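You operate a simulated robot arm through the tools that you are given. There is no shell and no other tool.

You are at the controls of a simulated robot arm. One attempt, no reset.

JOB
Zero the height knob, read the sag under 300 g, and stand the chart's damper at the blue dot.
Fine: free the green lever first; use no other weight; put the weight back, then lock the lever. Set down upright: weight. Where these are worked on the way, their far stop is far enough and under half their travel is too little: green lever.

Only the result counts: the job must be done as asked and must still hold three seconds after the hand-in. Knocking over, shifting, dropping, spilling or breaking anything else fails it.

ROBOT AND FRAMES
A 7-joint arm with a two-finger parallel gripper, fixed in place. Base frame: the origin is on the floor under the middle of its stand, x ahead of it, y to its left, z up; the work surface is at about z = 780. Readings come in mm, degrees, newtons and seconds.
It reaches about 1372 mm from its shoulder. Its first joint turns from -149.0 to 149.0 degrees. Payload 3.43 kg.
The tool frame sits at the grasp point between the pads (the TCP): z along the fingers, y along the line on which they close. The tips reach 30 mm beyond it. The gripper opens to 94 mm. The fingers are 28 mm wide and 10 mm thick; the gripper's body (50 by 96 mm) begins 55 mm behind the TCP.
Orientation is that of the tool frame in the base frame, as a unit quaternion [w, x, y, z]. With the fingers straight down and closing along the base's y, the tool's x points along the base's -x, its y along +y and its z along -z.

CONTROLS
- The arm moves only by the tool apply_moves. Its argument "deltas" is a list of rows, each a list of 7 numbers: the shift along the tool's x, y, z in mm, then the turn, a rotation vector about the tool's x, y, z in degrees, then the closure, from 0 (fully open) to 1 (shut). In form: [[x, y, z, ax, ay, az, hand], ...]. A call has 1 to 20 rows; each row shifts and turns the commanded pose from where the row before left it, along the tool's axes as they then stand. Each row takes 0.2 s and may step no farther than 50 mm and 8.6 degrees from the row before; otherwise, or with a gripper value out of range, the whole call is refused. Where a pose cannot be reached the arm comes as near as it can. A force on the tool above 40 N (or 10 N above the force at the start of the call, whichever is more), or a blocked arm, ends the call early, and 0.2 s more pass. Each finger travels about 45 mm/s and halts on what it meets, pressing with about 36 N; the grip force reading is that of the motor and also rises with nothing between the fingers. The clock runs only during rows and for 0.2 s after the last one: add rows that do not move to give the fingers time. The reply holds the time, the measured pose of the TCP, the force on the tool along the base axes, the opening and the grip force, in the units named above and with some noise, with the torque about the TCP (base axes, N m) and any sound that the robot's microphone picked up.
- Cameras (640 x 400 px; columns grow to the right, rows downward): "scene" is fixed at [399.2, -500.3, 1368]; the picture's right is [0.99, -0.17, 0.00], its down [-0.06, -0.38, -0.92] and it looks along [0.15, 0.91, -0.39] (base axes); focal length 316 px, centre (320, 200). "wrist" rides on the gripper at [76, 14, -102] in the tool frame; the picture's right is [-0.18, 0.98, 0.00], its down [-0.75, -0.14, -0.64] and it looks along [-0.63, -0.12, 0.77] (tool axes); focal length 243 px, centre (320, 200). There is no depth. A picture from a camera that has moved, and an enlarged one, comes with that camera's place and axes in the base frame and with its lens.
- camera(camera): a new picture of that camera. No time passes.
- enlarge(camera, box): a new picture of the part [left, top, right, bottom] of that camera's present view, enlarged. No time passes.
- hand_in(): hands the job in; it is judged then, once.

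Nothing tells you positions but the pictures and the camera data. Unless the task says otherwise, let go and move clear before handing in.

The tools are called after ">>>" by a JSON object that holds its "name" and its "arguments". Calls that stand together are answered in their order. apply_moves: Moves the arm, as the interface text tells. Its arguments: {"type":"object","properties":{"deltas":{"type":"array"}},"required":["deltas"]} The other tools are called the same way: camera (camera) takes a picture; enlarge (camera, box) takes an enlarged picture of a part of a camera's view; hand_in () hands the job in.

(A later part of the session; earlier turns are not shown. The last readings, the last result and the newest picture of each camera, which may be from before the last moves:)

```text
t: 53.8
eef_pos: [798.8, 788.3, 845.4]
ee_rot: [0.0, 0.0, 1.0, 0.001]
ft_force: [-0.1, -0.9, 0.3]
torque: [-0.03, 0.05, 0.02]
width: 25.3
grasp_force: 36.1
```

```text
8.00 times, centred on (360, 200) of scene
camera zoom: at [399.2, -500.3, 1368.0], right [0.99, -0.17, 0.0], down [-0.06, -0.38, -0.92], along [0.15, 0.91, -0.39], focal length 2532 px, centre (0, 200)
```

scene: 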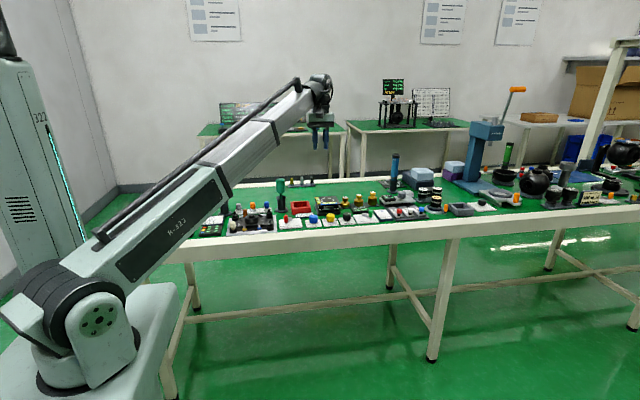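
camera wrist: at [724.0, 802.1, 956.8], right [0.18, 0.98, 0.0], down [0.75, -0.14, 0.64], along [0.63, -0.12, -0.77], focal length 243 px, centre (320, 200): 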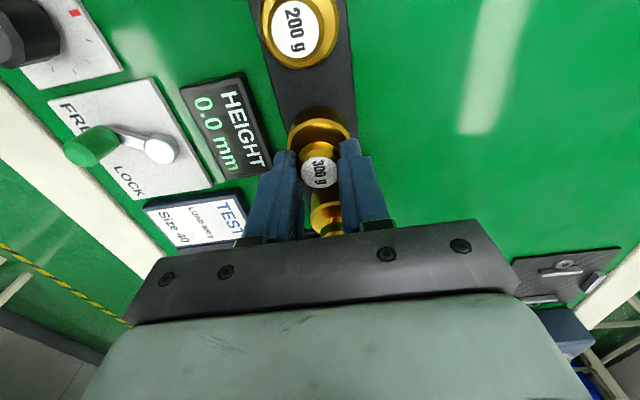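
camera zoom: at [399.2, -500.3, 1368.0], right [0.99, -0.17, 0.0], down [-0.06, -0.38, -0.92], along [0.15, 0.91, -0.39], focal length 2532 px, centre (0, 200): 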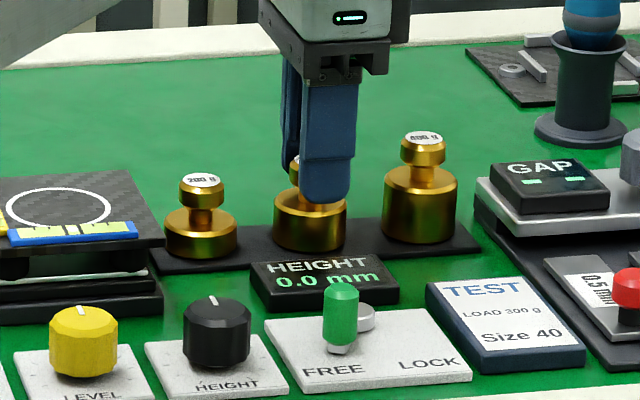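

Contact (force ≈ 0). Release and rise.

>>> {"name": "apply_moves", "arguments": {"deltas": [[0, 0, 0, 0, 0, 0, 0.7], [0, 0, 0, 0, 0, 0, 0.6], [0, 0, 0, 0, 0, 0, 0.5], [0, 0, 0, 0, 0, 0, 0.5], [0, 0, -20, 0, 0, 0, 0.5], [0, 0, -40, 0, 0, 0, 0.5], [0, 0, -40, 0, 0, 0, 0.5], [0, 0, 0, 0, 0, 0, 0.5]]}}

>>> {"name": "enlarge", "arguments": {"camera": "scene", "box": [330, 175, 390, 225]}}

>>> {"name": "enlarge", "arguments": {"camera": "wrist", "box": [200, 0, 440, 180]}}

```text
t: 55.6
eef_pos: [798.4, 791.0, 946.1]
ee_rot: [0.0, 0.0, 1.0, -0.001]
ft_force: [0.6, -0.3, 0.3]
torque: [-0.02, 0.02, 0.01]
width: 46.8
grasp_force: 0.0
```

```text
8.00 times, centred on (360, 200) of scene
camera zoom: at [399.2, -500.3, 1368.0], right [0.99, -0.17, 0.0], down [-0.06, -0.38, -0.92], along [0.15, 0.91, -0.39], focal length 2532 px, centre (0, 200)
```

zoom: 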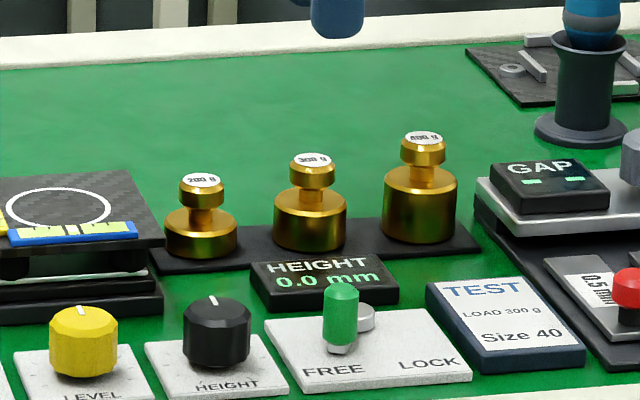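

```text
2.22 times, centred on (320, 90) of wrist
camera zoom: at [723.0, 804.0, 1049.5], right [0.18, 0.98, 0.0], down [0.75, -0.14, 0.64], along [0.63, -0.12, -0.77], focal length 539 px, centre (320, 444)
```

zoom: 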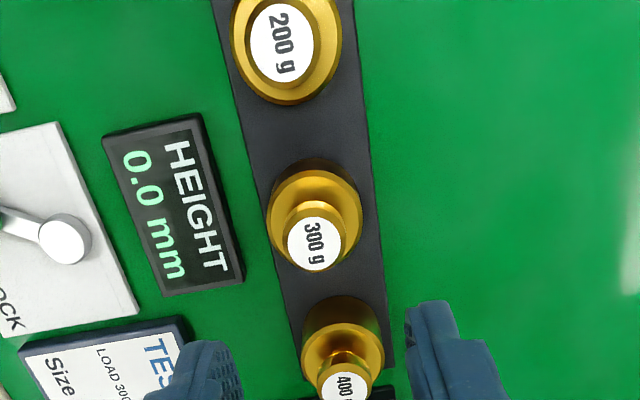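

The 300 g weight is back where it stood. Now the lever: turn the hand 90° again and go above the handle at (772, 641).

>>> {"name": "apply_moves", "arguments": {"deltas": [[0, 0, 0, 0, 0, -8.5, 0.7], [0, 0, 0, 0, 0, -8.5, 0.7], [0, 0, 0, 0, 0, -8.5, 0.7], [0, 0, 0, 0, 0, -8.5, 0.7], [0, 0, 0, 0, 0, -8.5, 0.7], [0, 0, 0, 0, 0, -8.5, 0.7], [0, 0, 0, 0, 0, -8.5, 0.7], [0, 0, 0, 0, 0, -8.5, 0.7], [0, 0, 0, 0, 0, -8.5, 0.7], [0, 0, 0, 0, 0, -8.5, 0.7], [0, 0, 0, 0, 0, -5, 0.7], [37, 6.75, 0, 0, 0, 0, 0.7], [37, 6.75, 0, 0, 0, 0, 0.7], [37, 6.75, 0, 0, 0, 0, 0.7], [37, 6.75, 0, 0, 0, 0, 0.7], [0, 0, 30, 0, 0, 0, 0.7], [0, 0, 0, 0, 0, 0, 0.7]]}}

>>> {"name": "camera", "arguments": {"camera": "wrist"}}

>>> {"name": "enlarge", "arguments": {"camera": "wrist", "box": [250, 60, 410, 180]}}

```text
t: 59.2
eef_pos: [774.3, 641.6, 917.1]
ee_rot: [0.0, -0.707, 0.707, 0.0]
ft_force: [-0.8, -0.9, 0.2]
torque: [0.04, 0.02, 0.01]
width: 27.9
grasp_force: 0.0
```

```text
taken
camera wrist: at [759.4, 564.7, 1020.0], right [-0.98, 0.18, 0.0], down [0.14, 0.75, 0.64], along [0.12, 0.63, -0.77], focal length 243 px, centre (320, 200)
```

wrist: 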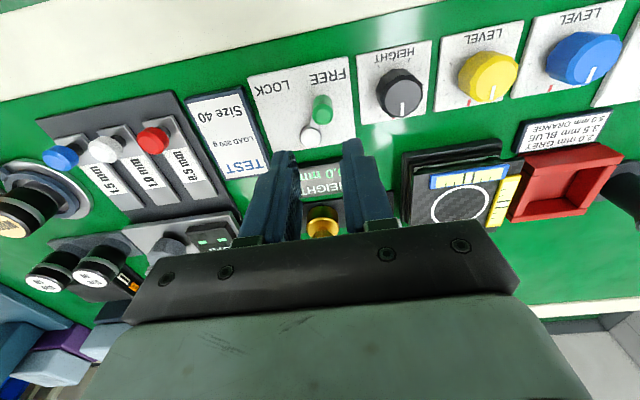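

```text
3.33 times, centred on (330, 120) of wrist
camera zoom: at [759.4, 564.7, 1020.0], right [-0.98, 0.18, 0.0], down [0.14, 0.75, 0.64], along [0.12, 0.63, -0.77], focal length 809 px, centre (287, 467)
```

zoom: 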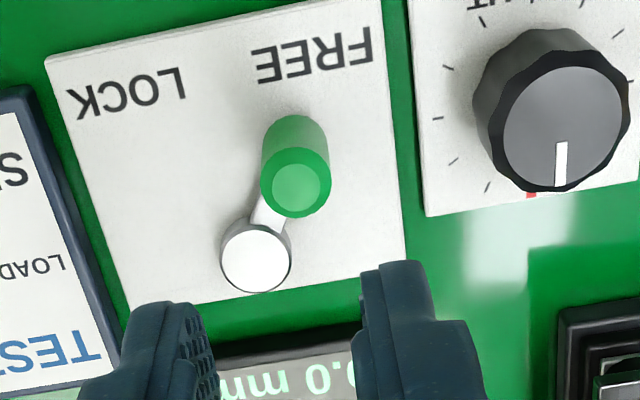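

>>> {"name": "apply_moves", "arguments": {"deltas": [[0, 2, 30, 0, 0, 0, 0.7], [0, 0, 30, 0, 0, 0, 0.7], [0, 0, 26, 0, 0, 0, 0.7], [0, 0, 0, 0, 0, 0, 0.76], [0, 0, 0, 0, 0, 0, 0.76]]}}

>>> {"name": "enlarge", "arguments": {"camera": "wrist", "box": [250, 100, 410, 240]}}

>>> {"name": "enlarge", "arguments": {"camera": "scene", "box": [335, 180, 395, 225]}}

```text
t: 60.4
eef_pos: [772.0, 643.3, 827.9]
ee_rot: [0.0, -0.707, 0.708, 0.001]
ft_force: [-0.5, 0.2, 0.0]
torque: [-0.02, -0.02, 0.0]
width: 22.5
grasp_force: 0.1
```

```text
2.86 times, centred on (330, 170) of wrist
camera zoom: at [757.1, 565.6, 931.2], right [-0.98, 0.18, 0.0], down [0.14, 0.75, 0.64], along [0.12, 0.63, -0.77], focal length 693 px, centre (291, 286)
```

zoom: 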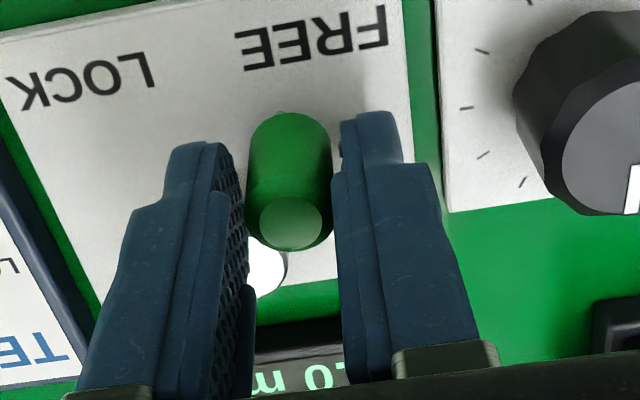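

```text
8.89 times, centred on (365, 202) of scene
camera zoom: at [399.2, -500.3, 1368.0], right [0.99, -0.17, 0.0], down [-0.06, -0.38, -0.92], along [0.15, 0.91, -0.39], focal length 2813 px, centre (-80, 178)
```

zoom: 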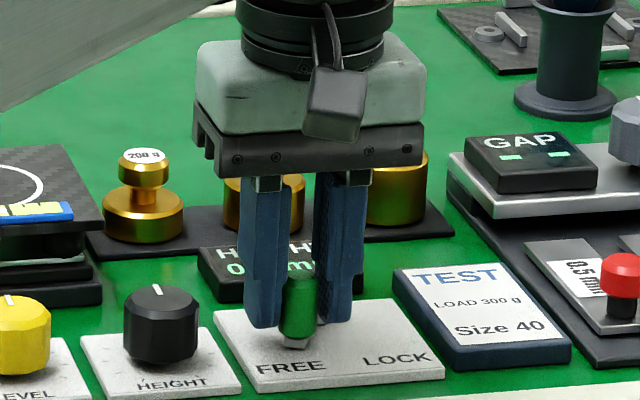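

Handle caged. Pushing toward LOCK (+x) now.

>>> {"name": "apply_moves", "arguments": {"deltas": [[1.5, -4, 0, 0, 0, 0, 0.76], [0, -4, 0, 0, 0, 0, 0.76], [0, -4, 0, 0, 0, 0, 0.76], [0, -4, 0, 0, 0, 0, 0.76], [0, -4, 0, 0, 0, 0, 0.76], [0, -4, 0, 0, 0, 0, 0.76], [0, -4, 0, 0, 0, 0, 0.76], [0, -4, 0, 0, 0, 0, 0.76], [0, -3, 0, 0, 0, 0, 0.76], [0, 0, 0, 0, 0, 0, 0.76]]}}

>>> {"name": "apply_moves", "arguments": {"deltas": [[0, -2, 0, 0, 0, 0, 0.76], [0, -2, 0, 0, 0, 0, 0.76], [0, 0, 0, 0, 0, 0, 0.76]]}}

>>> {"name": "enlarge", "arguments": {"camera": "wrist", "box": [250, 100, 410, 240]}}

>>> {"name": "enlarge", "arguments": {"camera": "scene", "box": [335, 180, 395, 225]}}

```text
t: 62.6
eef_pos: [805.1, 639.7, 828.2]
ee_rot: [0.0, 0.707, -0.707, 0.001]
ft_force: [-1.1, 0.2, -0.5]
torque: [-0.01, 0.02, -0.04]
width: 22.5
grasp_force: 0.2
```

```text
t: 63.4
eef_pos: [809.3, 639.4, 828.2]
ee_rot: [0.0, 0.707, -0.707, 0.001]
ft_force: [-3.5, 0.8, -0.2]
torque: [-0.01, 0.03, -0.03]
width: 24.4
grasp_force: 1.5
```

```text
2.86 times, centred on (330, 170) of wrist
camera zoom: at [795.3, 562.2, 932.0], right [-0.98, 0.18, 0.0], down [0.14, 0.75, 0.64], along [0.12, 0.63, -0.77], focal length 693 px, centre (291, 286)
```

zoom: 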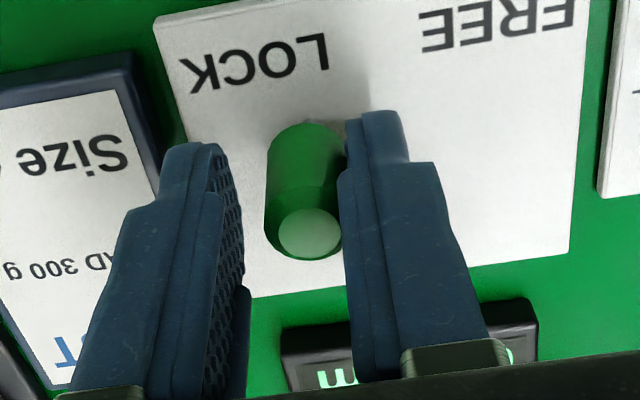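

```text
8.89 times, centred on (365, 202) of scene
camera zoom: at [399.2, -500.3, 1368.0], right [0.99, -0.17, 0.0], down [-0.06, -0.38, -0.92], along [0.15, 0.91, -0.39], focal length 2813 px, centre (-80, 178)
```

zoom: 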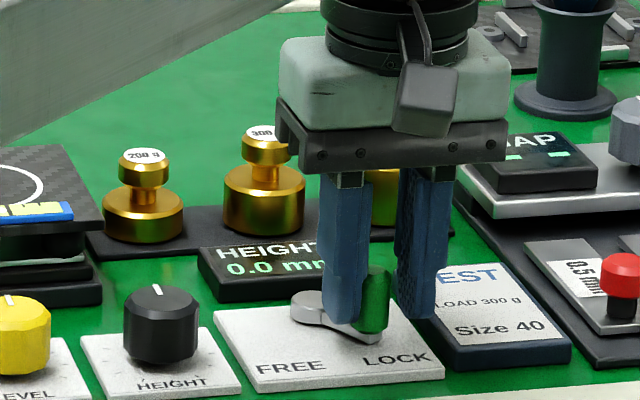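

>>> {"name": "apply_moves", "arguments": {"deltas": [[0, -2, 0, 0, 0, 0, 0.76], [0, 0, 0, 0, 0, 0, 0.76], [0, 5, 0, 0, 0, 0, 0.73], [0, 0, 0, 0, 0, 0, 0.7], [0, 0, -30, 0, 0, 0, 0.7], [0, 0, -40, 0, 0, 0, 0.7], [0, 0, -40, 0, 0, 0, 0.7], [0, 0, 0, 0, 0, 0, 0.7]]}}

>>> {"name": "enlarge", "arguments": {"camera": "wrist", "box": [220, 20, 420, 160]}}

>>> {"name": "enlarge", "arguments": {"camera": "scene", "box": [345, 195, 385, 225]}}

>>> {"name": "enlarge", "arguments": {"camera": "scene", "box": [305, 180, 385, 240]}}

```text
t: 65.2
eef_pos: [807.0, 638.5, 940.9]
ee_rot: [-0.001, -0.707, 0.708, 0.0]
ft_force: [-0.4, -0.4, -0.6]
torque: [-0.02, 0.01, -0.04]
width: 28.3
grasp_force: 0.1
```

```text
2.86 times, centred on (320, 90) of wrist
camera zoom: at [792.4, 561.5, 1043.4], right [-0.98, 0.18, 0.0], down [0.14, 0.75, 0.64], along [0.12, 0.63, -0.77], focal length 693 px, centre (320, 514)
```

zoom: 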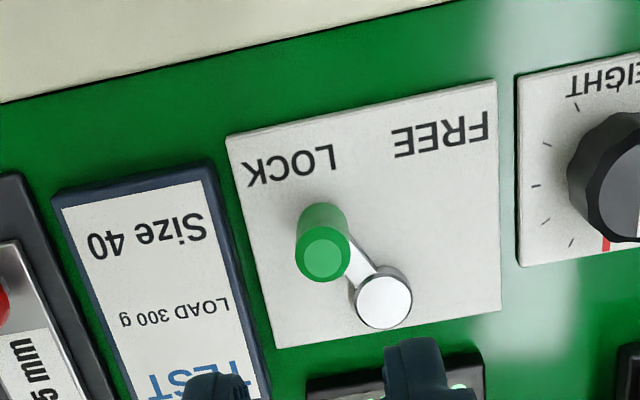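

```text
13.33 times, centred on (365, 210) of scene
camera zoom: at [399.2, -500.3, 1368.0], right [0.99, -0.17, 0.0], down [-0.06, -0.38, -0.92], along [0.15, 0.91, -0.39], focal length 4219 px, centre (-280, 67)
```

zoom: 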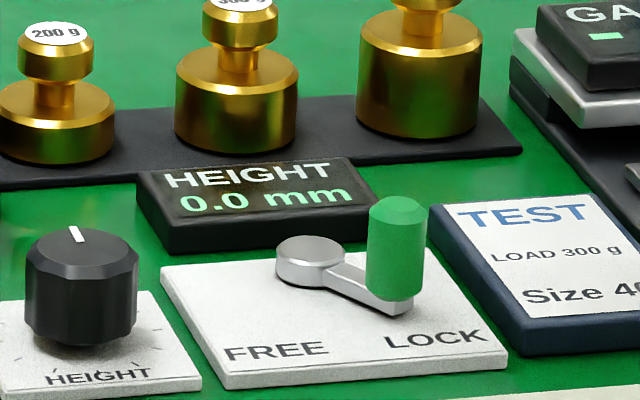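

```text
6.67 times, centred on (345, 210) of scene
camera zoom: at [399.2, -500.3, 1368.0], right [0.99, -0.17, 0.0], down [-0.06, -0.38, -0.92], along [0.15, 0.91, -0.39], focal length 2110 px, centre (153, 133)
```

zoom: 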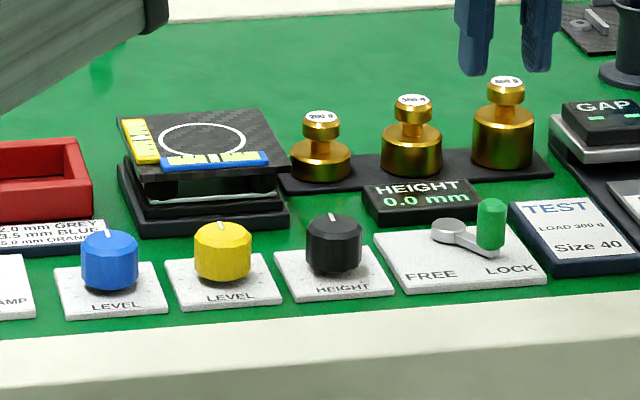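

The lever is back at its original LOCK stop, display 0.0, weight in its place. Now the grey damper at about (260, 795): the tall purple driver stands close by on its −x side, so I'll go there high with the camera turned to +x (yaw 180) and look.

>>> {"name": "apply_moves", "arguments": {"deltas": [[0, 0, -45, 0, 0, 0, 0.5], [0, 0, -45, 0, 0, 0, 0.5], [0, 0, -45, 0, 0, 0, 0.5], [-13.6, 43, 0, 0, 0, 0, 0.5], [-13.6, 43, 0, 0, 0, 0, 0.5], [-13.6, 43, 0, 0, 0, 0, 0.5], [-13.6, 43, 0, 0, 0, 0, 0.5], [-13.6, 43, 0, 0, 0, 0, 0.5], [-13.6, 43, 0, 0, 0, 0, 0.5], [-13.6, 43, 0, 0, 0, 0, 0.5], [-13.6, 43, 0, 0, 0, 0, 0.5], [-13.6, 43, 0, 0, 0, 0, 0.5], [-13.6, 43, 0, 0, 0, 0, 0.5], [-13.6, 43, 0, 0, 0, 0, 0.5], [0, 0, 0, 0, 0, 0, 0.5]]}}

>>> {"name": "camera", "arguments": {"camera": "wrist"}}

```text
t: 68.4
eef_pos: [331.1, 786.0, 1076.3]
ee_rot: [0.0, -0.707, 0.707, 0.0]
ft_force: [0.6, 0.9, -0.1]
torque: [-0.04, -0.01, 0.03]
width: 47.0
grasp_force: 0.1
```

```text
taken
camera wrist: at [317.9, 710.4, 1178.5], right [-0.98, 0.19, 0.0], down [0.14, 0.75, 0.64], along [0.12, 0.63, -0.77], focal length 243 px, centre (320, 200)
```

wrist: 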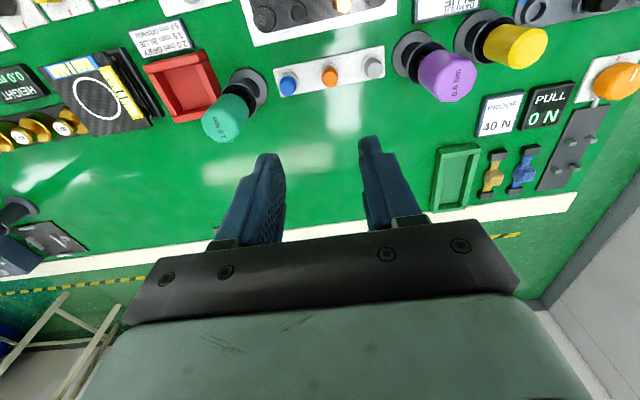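

>>> {"name": "enlarge", "arguments": {"camera": "wrist", "box": [260, 10, 500, 130]}}

>>> {"name": "enlarge", "arguments": {"camera": "scene", "box": [200, 170, 300, 235]}}

```text
2.67 times, centred on (380, 70) of wrist
camera zoom: at [317.9, 710.4, 1178.5], right [-0.98, 0.19, 0.0], down [0.14, 0.75, 0.64], along [0.12, 0.63, -0.77], focal length 647 px, centre (160, 547)
```

zoom: 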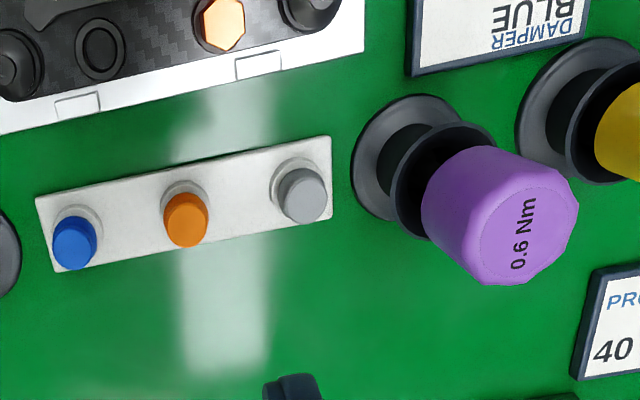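

```text
6.15 times, centred on (250, 202) of scene
camera zoom: at [399.2, -500.3, 1368.0], right [0.99, -0.17, 0.0], down [-0.06, -0.38, -0.92], along [0.15, 0.91, -0.39], focal length 1947 px, centre (751, 185)
```

zoom: 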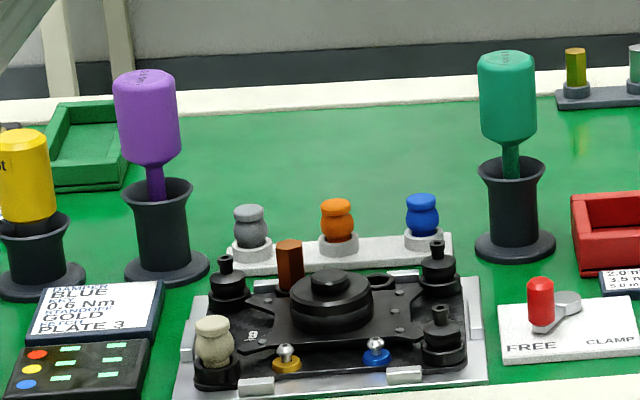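

Grey damper top ≈ (260.5, 794.5, 820); purple handle edge at x ≈ 225. I rotate to yaw 180 here, high above, to test that the wrist can do it.

>>> {"name": "apply_moves", "arguments": {"deltas": [[0, 0, 0, 0, 0, -8.5, 0.5], [0, 0, 0, 0, 0, -8.5, 0.5], [0, 0, 0, 0, 0, -8.5, 0.5], [0, 0, 0, 0, 0, -8.5, 0.5], [0, 0, 0, 0, 0, -8.5, 0.5], [0, 0, 0, 0, 0, -8.5, 0.5], [0, 0, 0, 0, 0, -8.5, 0.5], [0, 0, 0, 0, 0, -8.5, 0.5], [0, 0, 0, 0, 0, -8.5, 0.5], [0, 0, 0, 0, 0, -8.5, 0.5], [0, 0, 0, 0, 0, -5, 0.5], [0, 0, 0, 0, 0, 0, 0.5]]}}

>>> {"name": "camera", "arguments": {"camera": "wrist"}}

```text
t: 71.0
eef_pos: [332.6, 789.3, 1074.7]
ee_rot: [0.001, 1.0, 0.0, 0.0]
ft_force: [-0.4, 0.1, -0.3]
torque: [0.02, -0.03, 0.0]
width: 47.1
grasp_force: 0.0
```

```text
taken
camera wrist: at [409.5, 774.3, 1177.4], right [-0.18, -0.98, 0.0], down [-0.75, 0.14, 0.64], along [-0.63, 0.12, -0.77], focal length 243 px, centre (320, 200)
```

wrist: 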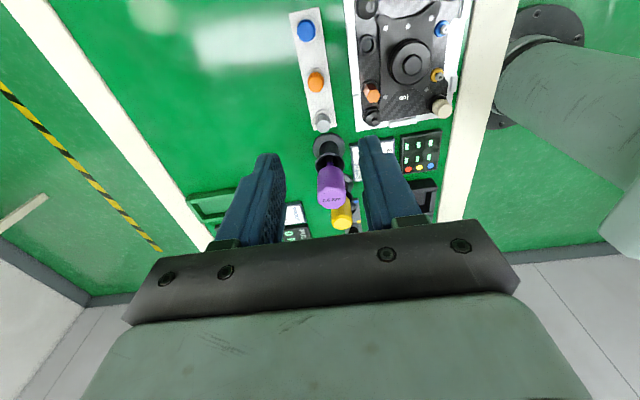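

Yaw 180 works. Now over the grey damper and down to z ≈ 940 for a closer look.

>>> {"name": "apply_moves", "arguments": {"deltas": [[-35, -3, 20, 0, 0, 0, 0.55], [-34, -3, 30, 0, 0, 0, 0.55], [0, 0, 40, 0, 0, 0, 0.55], [0, 0, 40, 0, 0, 0, 0.55], [0, 0, 0, 0, 0, 0, 0.55]]}}

>>> {"name": "camera", "arguments": {"camera": "wrist"}}

>>> {"name": "enlarge", "arguments": {"camera": "wrist", "box": [240, 60, 400, 180]}}

>>> {"name": "enlarge", "arguments": {"camera": "scene", "box": [200, 150, 300, 225]}}

```text
t: 72.2
eef_pos: [264.1, 795.3, 942.0]
ee_rot: [0.0, 1.0, 0.0, 0.0]
ft_force: [-0.8, -0.1, -0.1]
torque: [-0.01, 0.01, 0.0]
width: 42.5
grasp_force: 0.1
```

```text
taken
camera wrist: at [341.5, 780.3, 1045.1], right [-0.18, -0.98, 0.0], down [-0.75, 0.14, 0.64], along [-0.63, 0.12, -0.77], focal length 243 px, centre (320, 200)
```

wrist: 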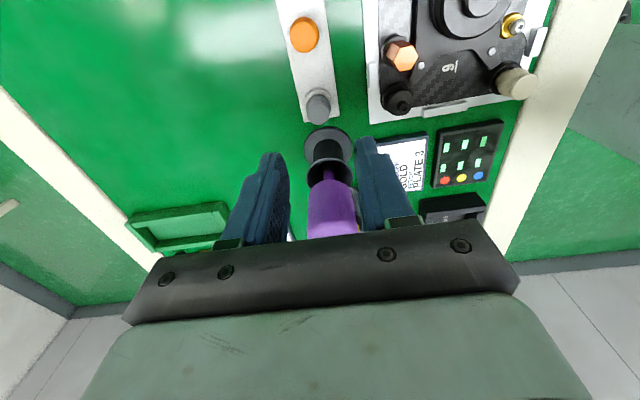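

```text
3.33 times, centred on (320, 120) of wrist
camera zoom: at [341.5, 780.3, 1045.1], right [-0.18, -0.98, 0.0], down [-0.75, 0.14, 0.64], along [-0.63, 0.12, -0.77], focal length 809 px, centre (320, 467)
```

zoom: 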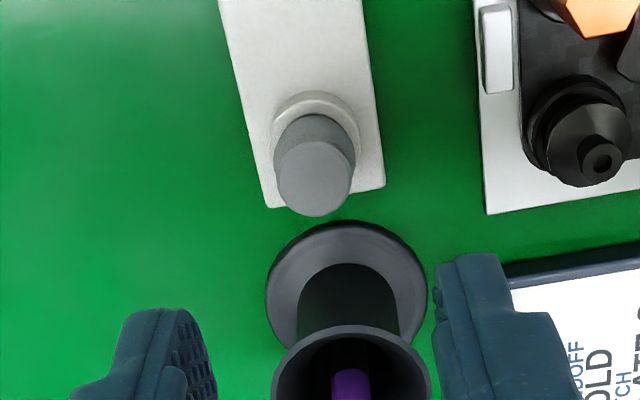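

```text
5.33 times, centred on (250, 188) of scene
camera zoom: at [399.2, -500.3, 1368.0], right [0.99, -0.17, 0.0], down [-0.06, -0.38, -0.92], along [0.15, 0.91, -0.39], focal length 1688 px, centre (693, 267)
```

zoom: 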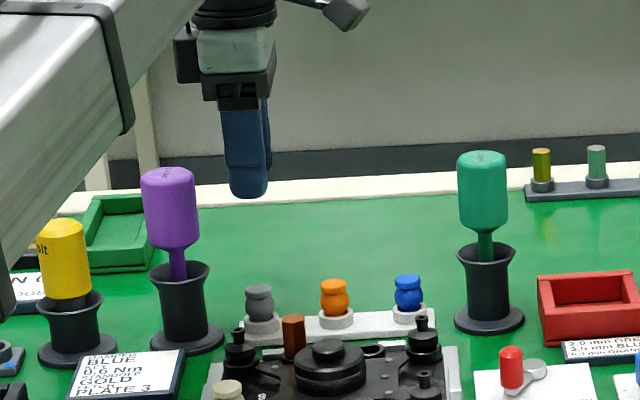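

I notice a box on the tool's other side that would hit the purple handle if straight, so I'll lean the tool 25° away (top toward +x) before descending. First the tilt, up here.

>>> {"name": "apply_moves", "arguments": {"deltas": [[0, -1.5, 0, 0, -8.3, 0, 0.55], [0, 0, 0, 0, -8.3, 0, 0.55], [0, 0, 0, 0, -8.4, 0, 0.55], [0, 0, 0, 0, 0, 0, 0.55]]}}

>>> {"name": "camera", "arguments": {"camera": "wrist"}}

>>> {"name": "enlarge", "arguments": {"camera": "scene", "box": [200, 150, 300, 225]}}

```text
t: 73.2
eef_pos: [264.0, 796.6, 944.9]
ee_rot: [-0.001, 0.976, 0.0, -0.218]
ft_force: [-0.4, 1.0, 0.3]
torque: [0.01, 0.02, 0.01]
width: 42.3
grasp_force: 0.1
```

```text
taken
camera wrist: at [377.6, 781.7, 1005.4], right [-0.17, -0.98, 0.08], down [-0.41, 0.14, 0.9], along [-0.9, 0.12, -0.43], focal length 243 px, centre (320, 200)
```

wrist: 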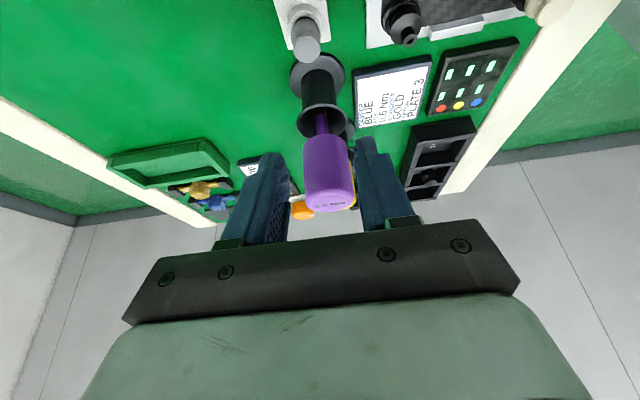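

```text
5.33 times, centred on (250, 188) of scene
camera zoom: at [399.2, -500.3, 1368.0], right [0.99, -0.17, 0.0], down [-0.06, -0.38, -0.92], along [0.15, 0.91, -0.39], focal length 1688 px, centre (693, 267)
```

zoom: 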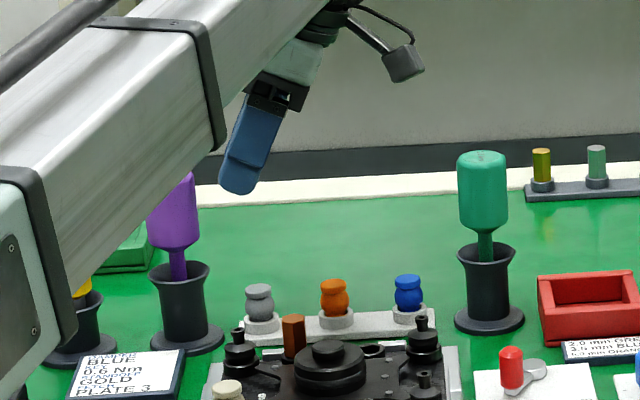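

Tilt is as intended. I descend straight down in stages, watching clearances.

>>> {"name": "apply_moves", "arguments": {"deltas": [[12.7, 0, 27.2, 0, 0, 0, 0.55], [12.7, 0, 27.2, 0, 0, 0, 0.55], [4.2, 0, 9.1, 0, 0, 0, 0.55], [0, 0, 0, 0, 0, 0, 0.55]]}}

>>> {"name": "camera", "arguments": {"camera": "wrist"}}

>>> {"name": "enlarge", "arguments": {"camera": "scene", "box": [190, 140, 310, 230]}}

>>> {"name": "camera", "arguments": {"camera": "scene"}}

```text
t: 74.2
eef_pos: [264.3, 798.0, 873.7]
ee_rot: [0.0, 0.976, 0.0, -0.216]
ft_force: [0.4, 0.3, 0.3]
torque: [-0.01, 0.04, 0.02]
width: 42.4
grasp_force: 0.0
```

```text
taken
camera wrist: at [377.4, 782.6, 935.6], right [-0.17, -0.98, 0.08], down [-0.41, 0.14, 0.9], along [-0.9, 0.12, -0.43], focal length 243 px, centre (320, 200)
```

wrist: 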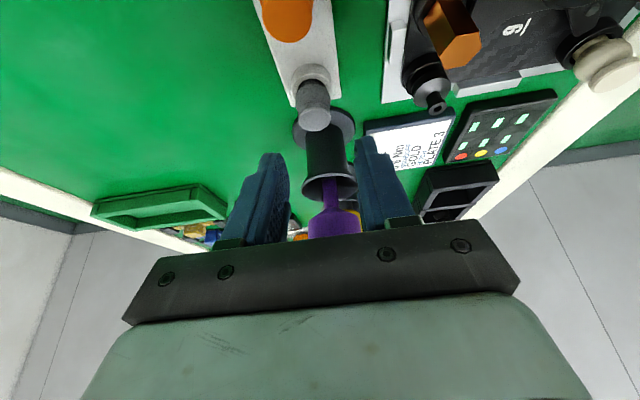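

```text
4.44 times, centred on (250, 185) of scene
camera zoom: at [399.2, -500.3, 1368.0], right [0.99, -0.17, 0.0], down [-0.06, -0.38, -0.92], along [0.15, 0.91, -0.39], focal length 1406 px, centre (631, 267)
```

zoom: 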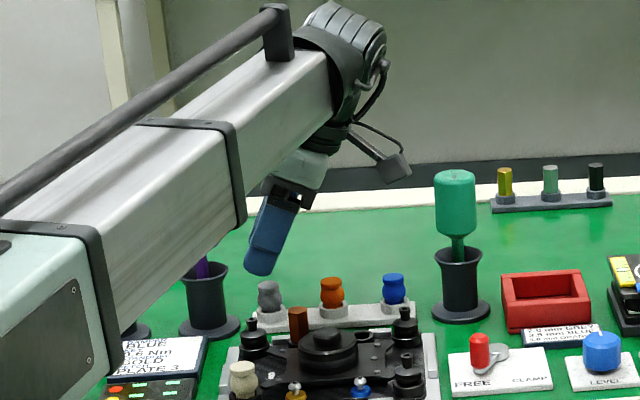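

```text
taken
```

scene: 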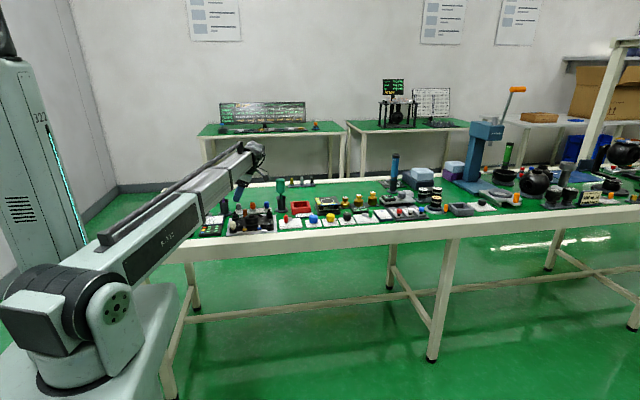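

>>> {"name": "apply_moves", "arguments": {"deltas": [[8.5, 0, 18.1, 0, 0, 0, 0.55], [6.8, 0, 14.5, 0, 0, 0, 0.55], [0, 0, 0, 0, 0, 0, 0.55]]}}

>>> {"name": "enlarge", "arguments": {"camera": "wrist", "box": [240, 60, 400, 240]}}

>>> {"name": "enlarge", "arguments": {"camera": "scene", "box": [220, 180, 280, 225]}}

```text
t: 75.0
eef_pos: [265.0, 796.8, 837.1]
ee_rot: [0.0, 0.976, 0.0, -0.216]
ft_force: [0.6, -0.5, 0.5]
torque: [0.0, -0.03, -0.03]
width: 42.4
grasp_force: 0.1
```

```text
2.22 times, centred on (320, 150) of wrist
camera zoom: at [377.9, 781.8, 898.5], right [-0.17, -0.98, 0.08], down [-0.41, 0.14, 0.9], along [-0.9, 0.12, -0.43], focal length 539 px, centre (320, 311)
```

zoom: 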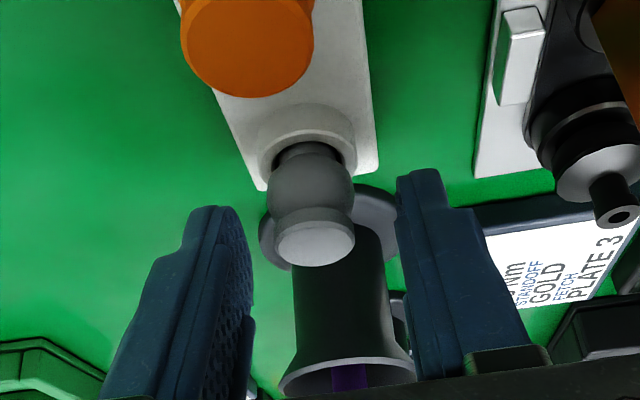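

```text
8.89 times, centred on (250, 202) of scene
camera zoom: at [399.2, -500.3, 1368.0], right [0.99, -0.17, 0.0], down [-0.06, -0.38, -0.92], along [0.15, 0.91, -0.39], focal length 2813 px, centre (942, 178)
```

zoom: 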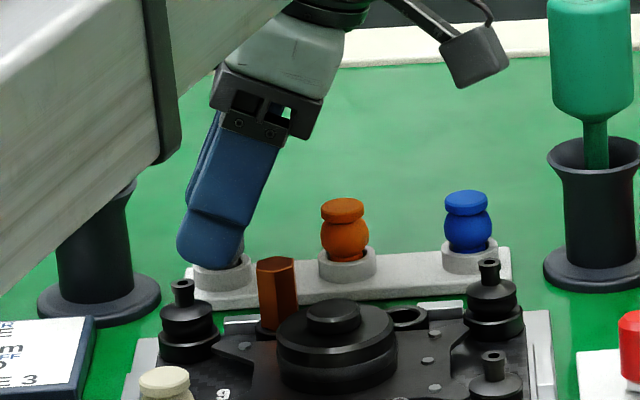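

I need the pads deeper and better centred on the bulb: shift to about (267, 796.5, 827), then check before closing.

>>> {"name": "apply_moves", "arguments": {"deltas": [[3, 0, 4.1, 0, 0, 0, 0.55], [3, 0, 4.1, 0, 0, 0, 0.55], [0, 0, 0, 0, 0, 0, 0.55]]}}

>>> {"name": "enlarge", "arguments": {"camera": "wrist", "box": [240, 60, 400, 240]}}

>>> {"name": "enlarge", "arguments": {"camera": "scene", "box": [225, 185, 265, 220]}}

```text
t: 75.8
eef_pos: [266.7, 795.7, 828.0]
ee_rot: [0.0, 0.976, 0.0, -0.217]
ft_force: [0.4, -1.0, 0.8]
torque: [0.0, 0.01, 0.01]
width: 42.4
grasp_force: 0.1
```

```text
2.22 times, centred on (320, 150) of wrist
camera zoom: at [379.4, 781.6, 889.1], right [-0.17, -0.98, 0.08], down [-0.41, 0.14, 0.9], along [-0.9, 0.12, -0.43], focal length 539 px, centre (320, 311)
```

zoom: 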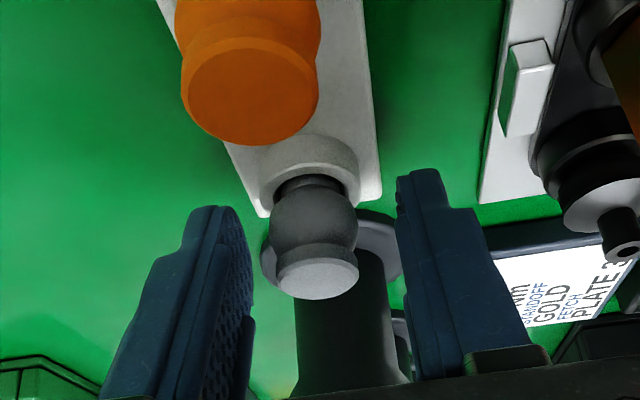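

```text
11.43 times, centred on (245, 202) of scene
camera zoom: at [399.2, -500.3, 1368.0], right [0.99, -0.17, 0.0], down [-0.06, -0.38, -0.92], along [0.15, 0.91, -0.39], focal length 3616 px, centre (1177, 171)
```

zoom: 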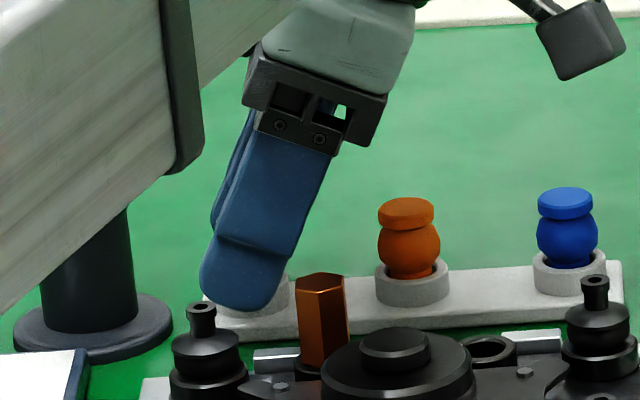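

The bulb sits between the pads about 5 mm inside the tips. Closing the grip.

>>> {"name": "apply_moves", "arguments": {"deltas": [[0, 0, 0, 0, 0, 0, 0.65], [0, 0, 0, 0, 0, 0, 0.75], [0, 0, 0, 0, 0, 0, 0.85], [0, 0, 0, 0, 0, 0, 0.85], [0, 0, 0, 0, 0, 0, 0.85]]}}

>>> {"name": "enlarge", "arguments": {"camera": "wrist", "box": [240, 60, 400, 240]}}

```text
t: 77.0
eef_pos: [265.9, 797.5, 827.7]
ee_rot: [-0.002, 0.976, -0.001, -0.216]
ft_force: [3.4, 14.7, 12.2]
torque: [0.47, -0.06, -0.05]
width: 26.3
grasp_force: 10.0
```

```text
2.22 times, centred on (320, 150) of wrist
camera zoom: at [379.6, 782.5, 889.6], right [-0.17, -0.98, 0.08], down [-0.41, 0.14, 0.9], along [-0.9, 0.12, -0.43], focal length 539 px, centre (320, 311)
```

zoom: 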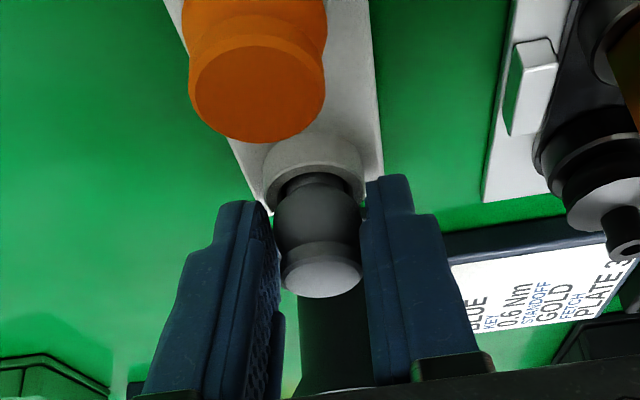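

The reaction (14.7 N in +y, 12 N up) suggests a fingertip touches the rack ring and I'm a bit off in y. I'll open, rise 3 mm, shift +1.5 mm in y and close again.

>>> {"name": "apply_moves", "arguments": {"deltas": [[0, 0, 0, 0, 0, 0, 0.65], [0, 0, 0, 0, 0, 0, 0.6], [-1.3, -1.5, -2.7, 0, 0, 0, 0.6], [0, 0, 0, 0, 0, 0, 0.6]]}}

>>> {"name": "enlarge", "arguments": {"camera": "wrist", "box": [260, 80, 380, 200]}}

>>> {"name": "enlarge", "arguments": {"camera": "scene", "box": [225, 185, 265, 220]}}

```text
t: 78.0
eef_pos: [266.3, 796.7, 829.6]
ee_rot: [0.0, 0.976, 0.0, -0.217]
ft_force: [0.5, -0.7, -0.2]
torque: [-0.01, -0.04, -0.02]
width: 37.4
grasp_force: 0.1
```

```text
3.33 times, centred on (320, 140) of wrist
camera zoom: at [378.9, 782.7, 892.3], right [-0.17, -0.98, 0.08], down [-0.41, 0.14, 0.9], along [-0.9, 0.12, -0.43], focal length 809 px, centre (320, 400)
```

zoom: 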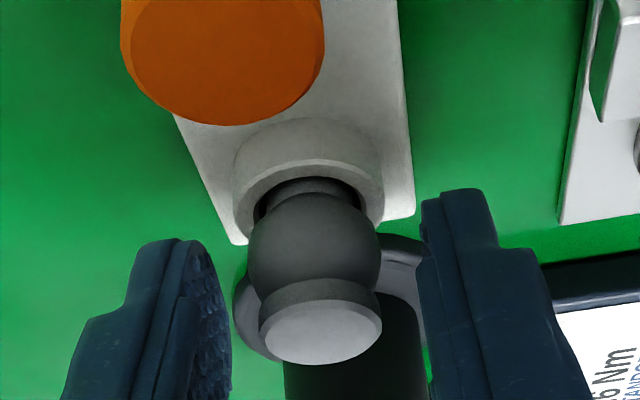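

```text
11.43 times, centred on (245, 202) of scene
camera zoom: at [399.2, -500.3, 1368.0], right [0.99, -0.17, 0.0], down [-0.06, -0.38, -0.92], along [0.15, 0.91, -0.39], focal length 3616 px, centre (1177, 171)
```

zoom: 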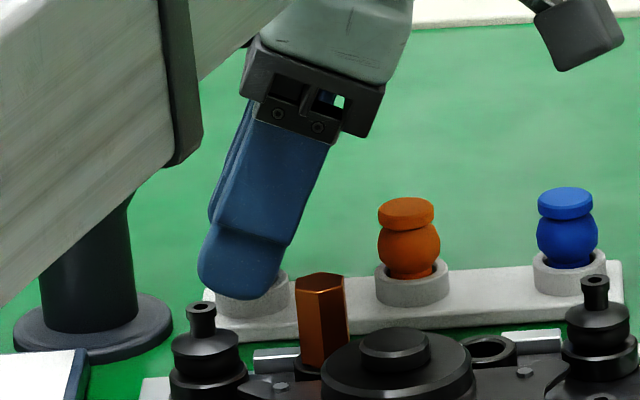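

>>> {"name": "apply_moves", "arguments": {"deltas": [[0, -1.5, 0, 0, 0, 0, 0.6], [0, 0, 0, 0, 0, 0, 0.7], [0, 0, 0, 0, 0, 0, 0.8], [0, 0, 0, 0, 0, 0, 0.85], [0, 0, 0, 0, 0, 0, 0.85]]}}

>>> {"name": "enlarge", "arguments": {"camera": "wrist", "box": [260, 80, 380, 200]}}

```text
t: 79.2
eef_pos: [266.6, 799.2, 831.1]
ee_rot: [0.0, 0.976, 0.0, -0.217]
ft_force: [0.3, 1.0, 2.4]
torque: [0.19, 0.05, -0.05]
width: 15.1
grasp_force: 35.9
```

```text
3.33 times, centred on (320, 140) of wrist
camera zoom: at [379.3, 784.3, 892.3], right [-0.17, -0.98, 0.08], down [-0.41, 0.14, 0.9], along [-0.9, 0.12, -0.43], focal length 809 px, centre (320, 400)
```

zoom: 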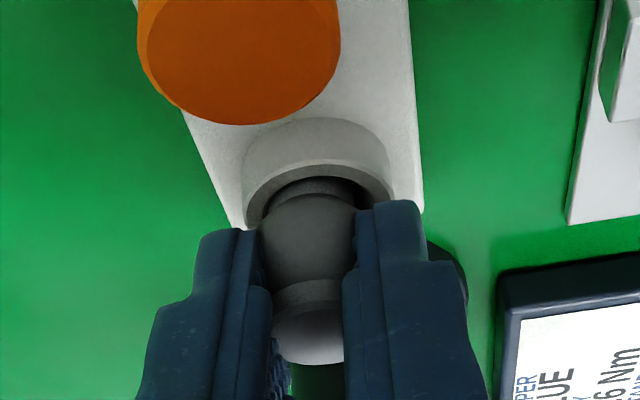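

It closed to 15 mm with full grip force, so it holds the damper (softer/narrower than it looks). I'll lift a little and check.

>>> {"name": "apply_moves", "arguments": {"deltas": [[-2.1, 0, -4.5, 0, 0, 0, 0.88], [-2.1, 0, -4.5, 0, 0, 0, 0.88], [0, 0, 0, 0, 0, 0, 0.88]]}}

>>> {"name": "enlarge", "arguments": {"camera": "wrist", "box": [260, 80, 380, 200]}}

>>> {"name": "enlarge", "arguments": {"camera": "scene", "box": [225, 185, 265, 220]}}

```text
t: 80.0
eef_pos: [266.4, 800.1, 841.5]
ee_rot: [0.0, 0.976, 0.0, -0.216]
ft_force: [-0.4, 0.0, 0.2]
torque: [0.03, 0.04, 0.02]
width: 14.7
grasp_force: 36.0
```

```text
3.33 times, centred on (320, 140) of wrist
camera zoom: at [379.6, 784.9, 902.8], right [-0.17, -0.98, 0.08], down [-0.41, 0.14, 0.9], along [-0.9, 0.12, -0.43], focal length 809 px, centre (320, 400)
```

zoom: 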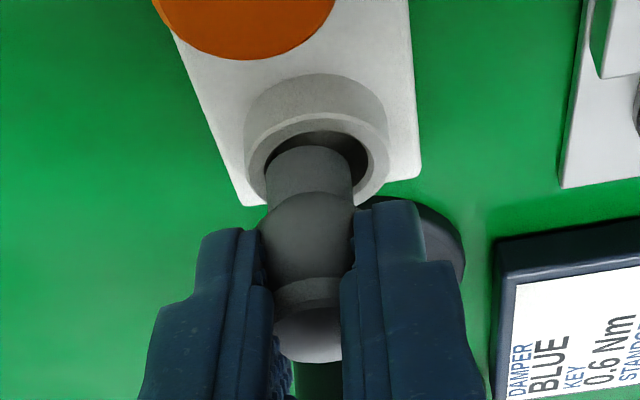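

```text
11.43 times, centred on (245, 202) of scene
camera zoom: at [399.2, -500.3, 1368.0], right [0.99, -0.17, 0.0], down [-0.06, -0.38, -0.92], along [0.15, 0.91, -0.39], focal length 3616 px, centre (1177, 171)
```

zoom: 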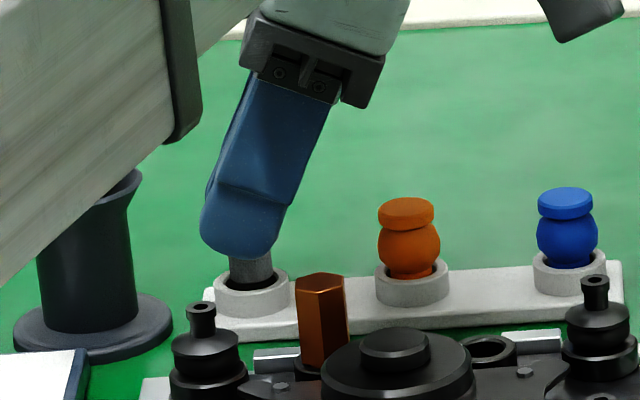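

The damper is out, upright, foot a ~15 mm cylinder. I lift it straight up well above the drivers.

>>> {"name": "apply_moves", "arguments": {"deltas": [[-8.5, 0, -18.1, 0, 0, 0, 0.88], [-16.9, 0, -36.2, 0, 0, 0, 0.88], [-16.9, 0, -36.2, 0, 0, 0, 0.88], [-16.9, 0, -36.2, 0, 0, 0, 0.88], [-16.9, 0, -36.2, 0, 0, 0, 0.88], [0, 0, 0, 0, 0, 0, 0.88]]}}

>>> {"name": "camera", "arguments": {"camera": "wrist"}}

>>> {"name": "enlarge", "arguments": {"camera": "scene", "box": [190, 130, 310, 220]}}

```text
t: 81.4
eef_pos: [266.6, 799.6, 1022.7]
ee_rot: [0.0, 0.976, 0.0, -0.216]
ft_force: [0.9, -0.4, 0.4]
torque: [-0.01, 0.0, 0.02]
width: 15.0
grasp_force: 36.0
```

```text
taken
camera wrist: at [378.7, 784.5, 1083.0], right [-0.17, -0.98, 0.08], down [-0.41, 0.14, 0.9], along [-0.9, 0.12, -0.43], focal length 243 px, centre (320, 200)
```

wrist: 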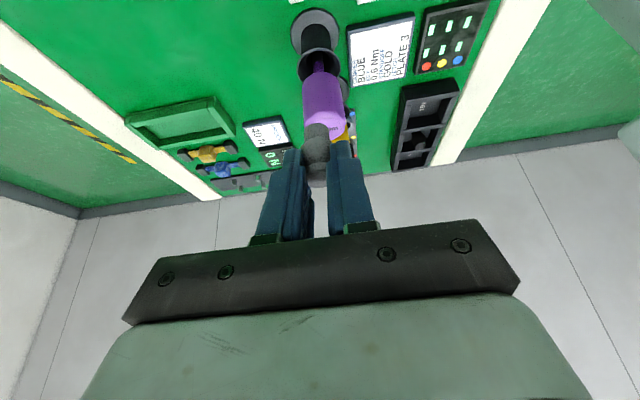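

```text
4.44 times, centred on (250, 175) of scene
camera zoom: at [399.2, -500.3, 1368.0], right [0.99, -0.17, 0.0], down [-0.06, -0.38, -0.92], along [0.15, 0.91, -0.39], focal length 1406 px, centre (631, 311)
```

zoom: 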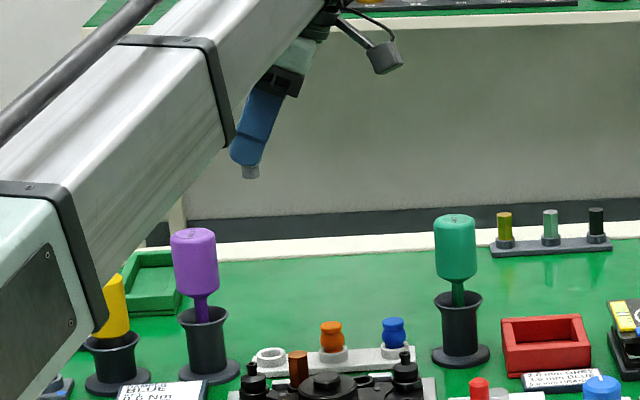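

Damper held upright. Now I swing the tool 180° about the vertical so that it leans to −x (away from the yellow driver) for the placing.

>>> {"name": "apply_moves", "arguments": {"deltas": [[0, 0, 0, 3.622, 0, 7.765, 0.88], [0, 0, 0, 3.622, 0, 7.765, 0.88], [0, 0, 0, 3.622, 0, 7.765, 0.88], [0, 0, 0, 3.622, 0, 7.765, 0.88], [0, 0, 0, 3.622, 0, 7.765, 0.88], [0, 0, 0, 3.622, 0, 7.765, 0.88], [0, 0, 0, 3.622, 0, 7.765, 0.88], [0, 0, 0, 3.622, 0, 7.765, 0.88], [0, 0, 0, 3.622, 0, 7.765, 0.88], [0, 0, 0, 3.622, 0, 7.765, 0.88], [0, 0, 0, 0, 0, 0, 0.88]]}}

>>> {"name": "enlarge", "arguments": {"camera": "scene", "box": [150, 110, 310, 220]}}

```text
t: 83.8
eef_pos: [265.9, 799.8, 1022.1]
ee_rot: [-0.147, 0.715, -0.664, -0.158]
ft_force: [0.7, 0.4, -0.2]
torque: [0.0, 0.03, 0.04]
width: 14.7
grasp_force: 35.6
```

```text
3.64 times, centred on (230, 165) of scene
camera zoom: at [399.2, -500.3, 1368.0], right [0.99, -0.17, 0.0], down [-0.06, -0.38, -0.92], along [0.15, 0.91, -0.39], focal length 1151 px, centre (647, 327)
```

zoom: 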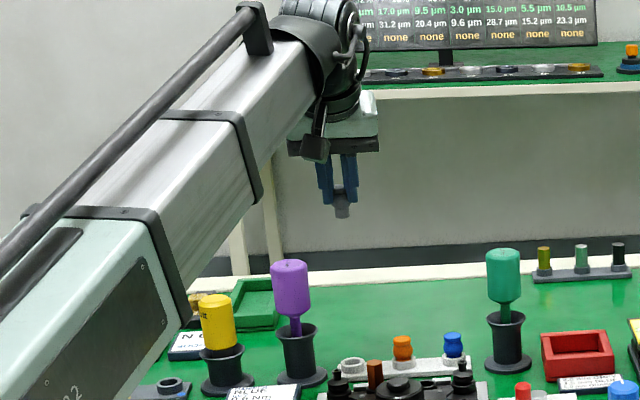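

>>> {"name": "apply_moves", "arguments": {"deltas": [[0, 0, 0, 3.622, 0, 7.765, 0.88], [0, 0, 0, 3.622, 0, 7.765, 0.88], [0, 0, 0, 3.622, 0, 7.765, 0.88], [0, 0, 0, 3.622, 0, 7.765, 0.88], [0, 0, 0, 3.622, 0, 7.765, 0.88], [0, 0, 0, 3.622, 0, 7.765, 0.88], [0, 0, 0, 3.622, 0, 7.765, 0.88], [0, 0, 0, 3.622, 0, 7.765, 0.88], [0, 0, 0, 3.622, 0, 7.765, 0.88], [0, 0, 0, 3.622, 0, 7.765, 0.88], [0, 0, 0, 3.622, 0, 7.765, 0.88], [0, 0, 0, 0, 0, 0, 0.88]]}}

>>> {"name": "enlarge", "arguments": {"camera": "scene", "box": [150, 110, 310, 220]}}

>>> {"name": "camera", "arguments": {"camera": "wrist"}}

```text
t: 86.4
eef_pos: [266.0, 799.8, 1020.7]
ee_rot: [0.216, 0.0, 0.976, 0.0]
ft_force: [-0.4, 0.3, 0.5]
torque: [0.01, -0.01, 0.0]
width: 14.7
grasp_force: 35.7
```

```text
3.64 times, centred on (230, 165) of scene
camera zoom: at [399.2, -500.3, 1368.0], right [0.99, -0.17, 0.0], down [-0.06, -0.38, -0.92], along [0.15, 0.91, -0.39], focal length 1151 px, centre (647, 327)
```

zoom: 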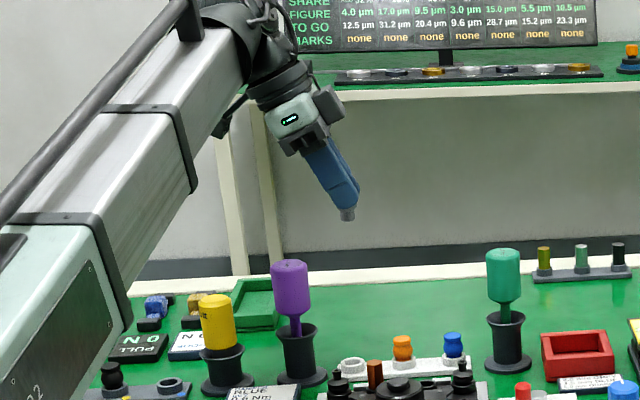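

```text
taken
camera wrist: at [153.9, 813.0, 1082.0], right [0.17, 0.98, 0.08], down [0.41, -0.14, 0.9], along [0.9, -0.12, -0.43], focal length 243 px, centre (320, 200)
```

wrist: 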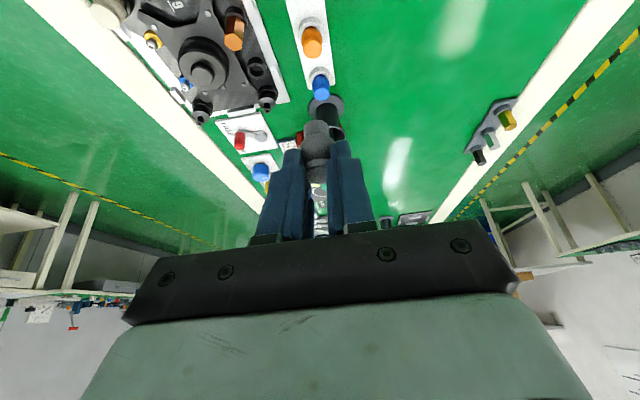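

The lean is now to −x. Let me measure the seat precisely from the scene camera.

>>> {"name": "enlarge", "arguments": {"camera": "scene", "box": [172, 203, 208, 228]}}

>>> {"name": "enlarge", "arguments": {"camera": "scene", "box": [225, 150, 255, 170]}}

>>> {"name": "enlarge", "arguments": {"camera": "scene", "box": [230, 195, 270, 220]}}

```text
16.00 times, centred on (190, 216) of scene
camera zoom: at [399.2, -500.3, 1368.0], right [0.99, -0.17, 0.0], down [-0.06, -0.38, -0.92], along [0.15, 0.91, -0.39], focal length 5063 px, centre (2400, -48)
```

zoom: 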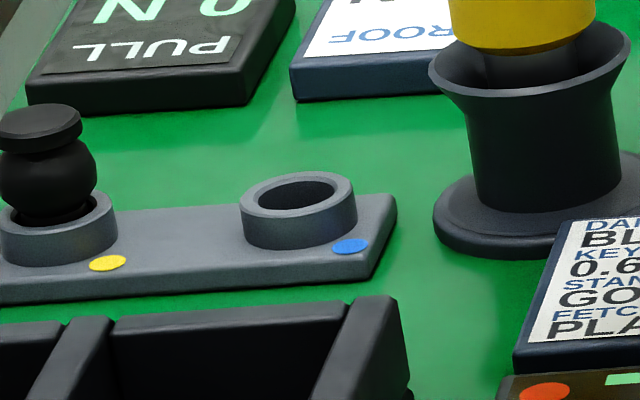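

```text
16.00 times, centred on (240, 160) of scene
camera zoom: at [399.2, -500.3, 1368.0], right [0.99, -0.17, 0.0], down [-0.06, -0.38, -0.92], along [0.15, 0.91, -0.39], focal length 5063 px, centre (1600, 840)
```

zoom: 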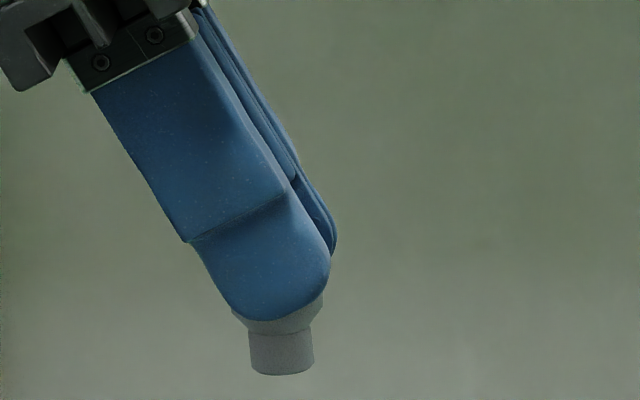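

```text
16.00 times, centred on (250, 208) of scene
camera zoom: at [399.2, -500.3, 1368.0], right [0.99, -0.17, 0.0], down [-0.06, -0.38, -0.92], along [0.15, 0.91, -0.39], focal length 5063 px, centre (1440, 80)
```

zoom: 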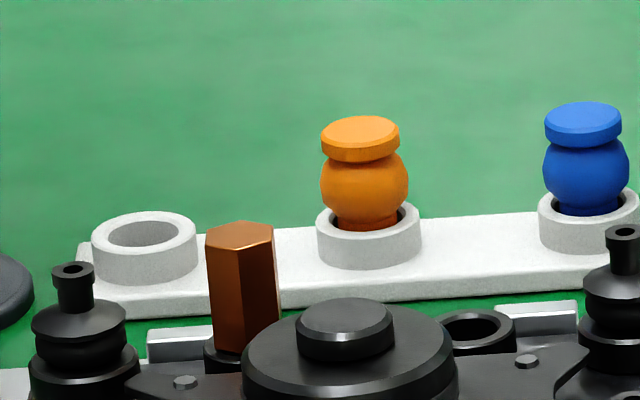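

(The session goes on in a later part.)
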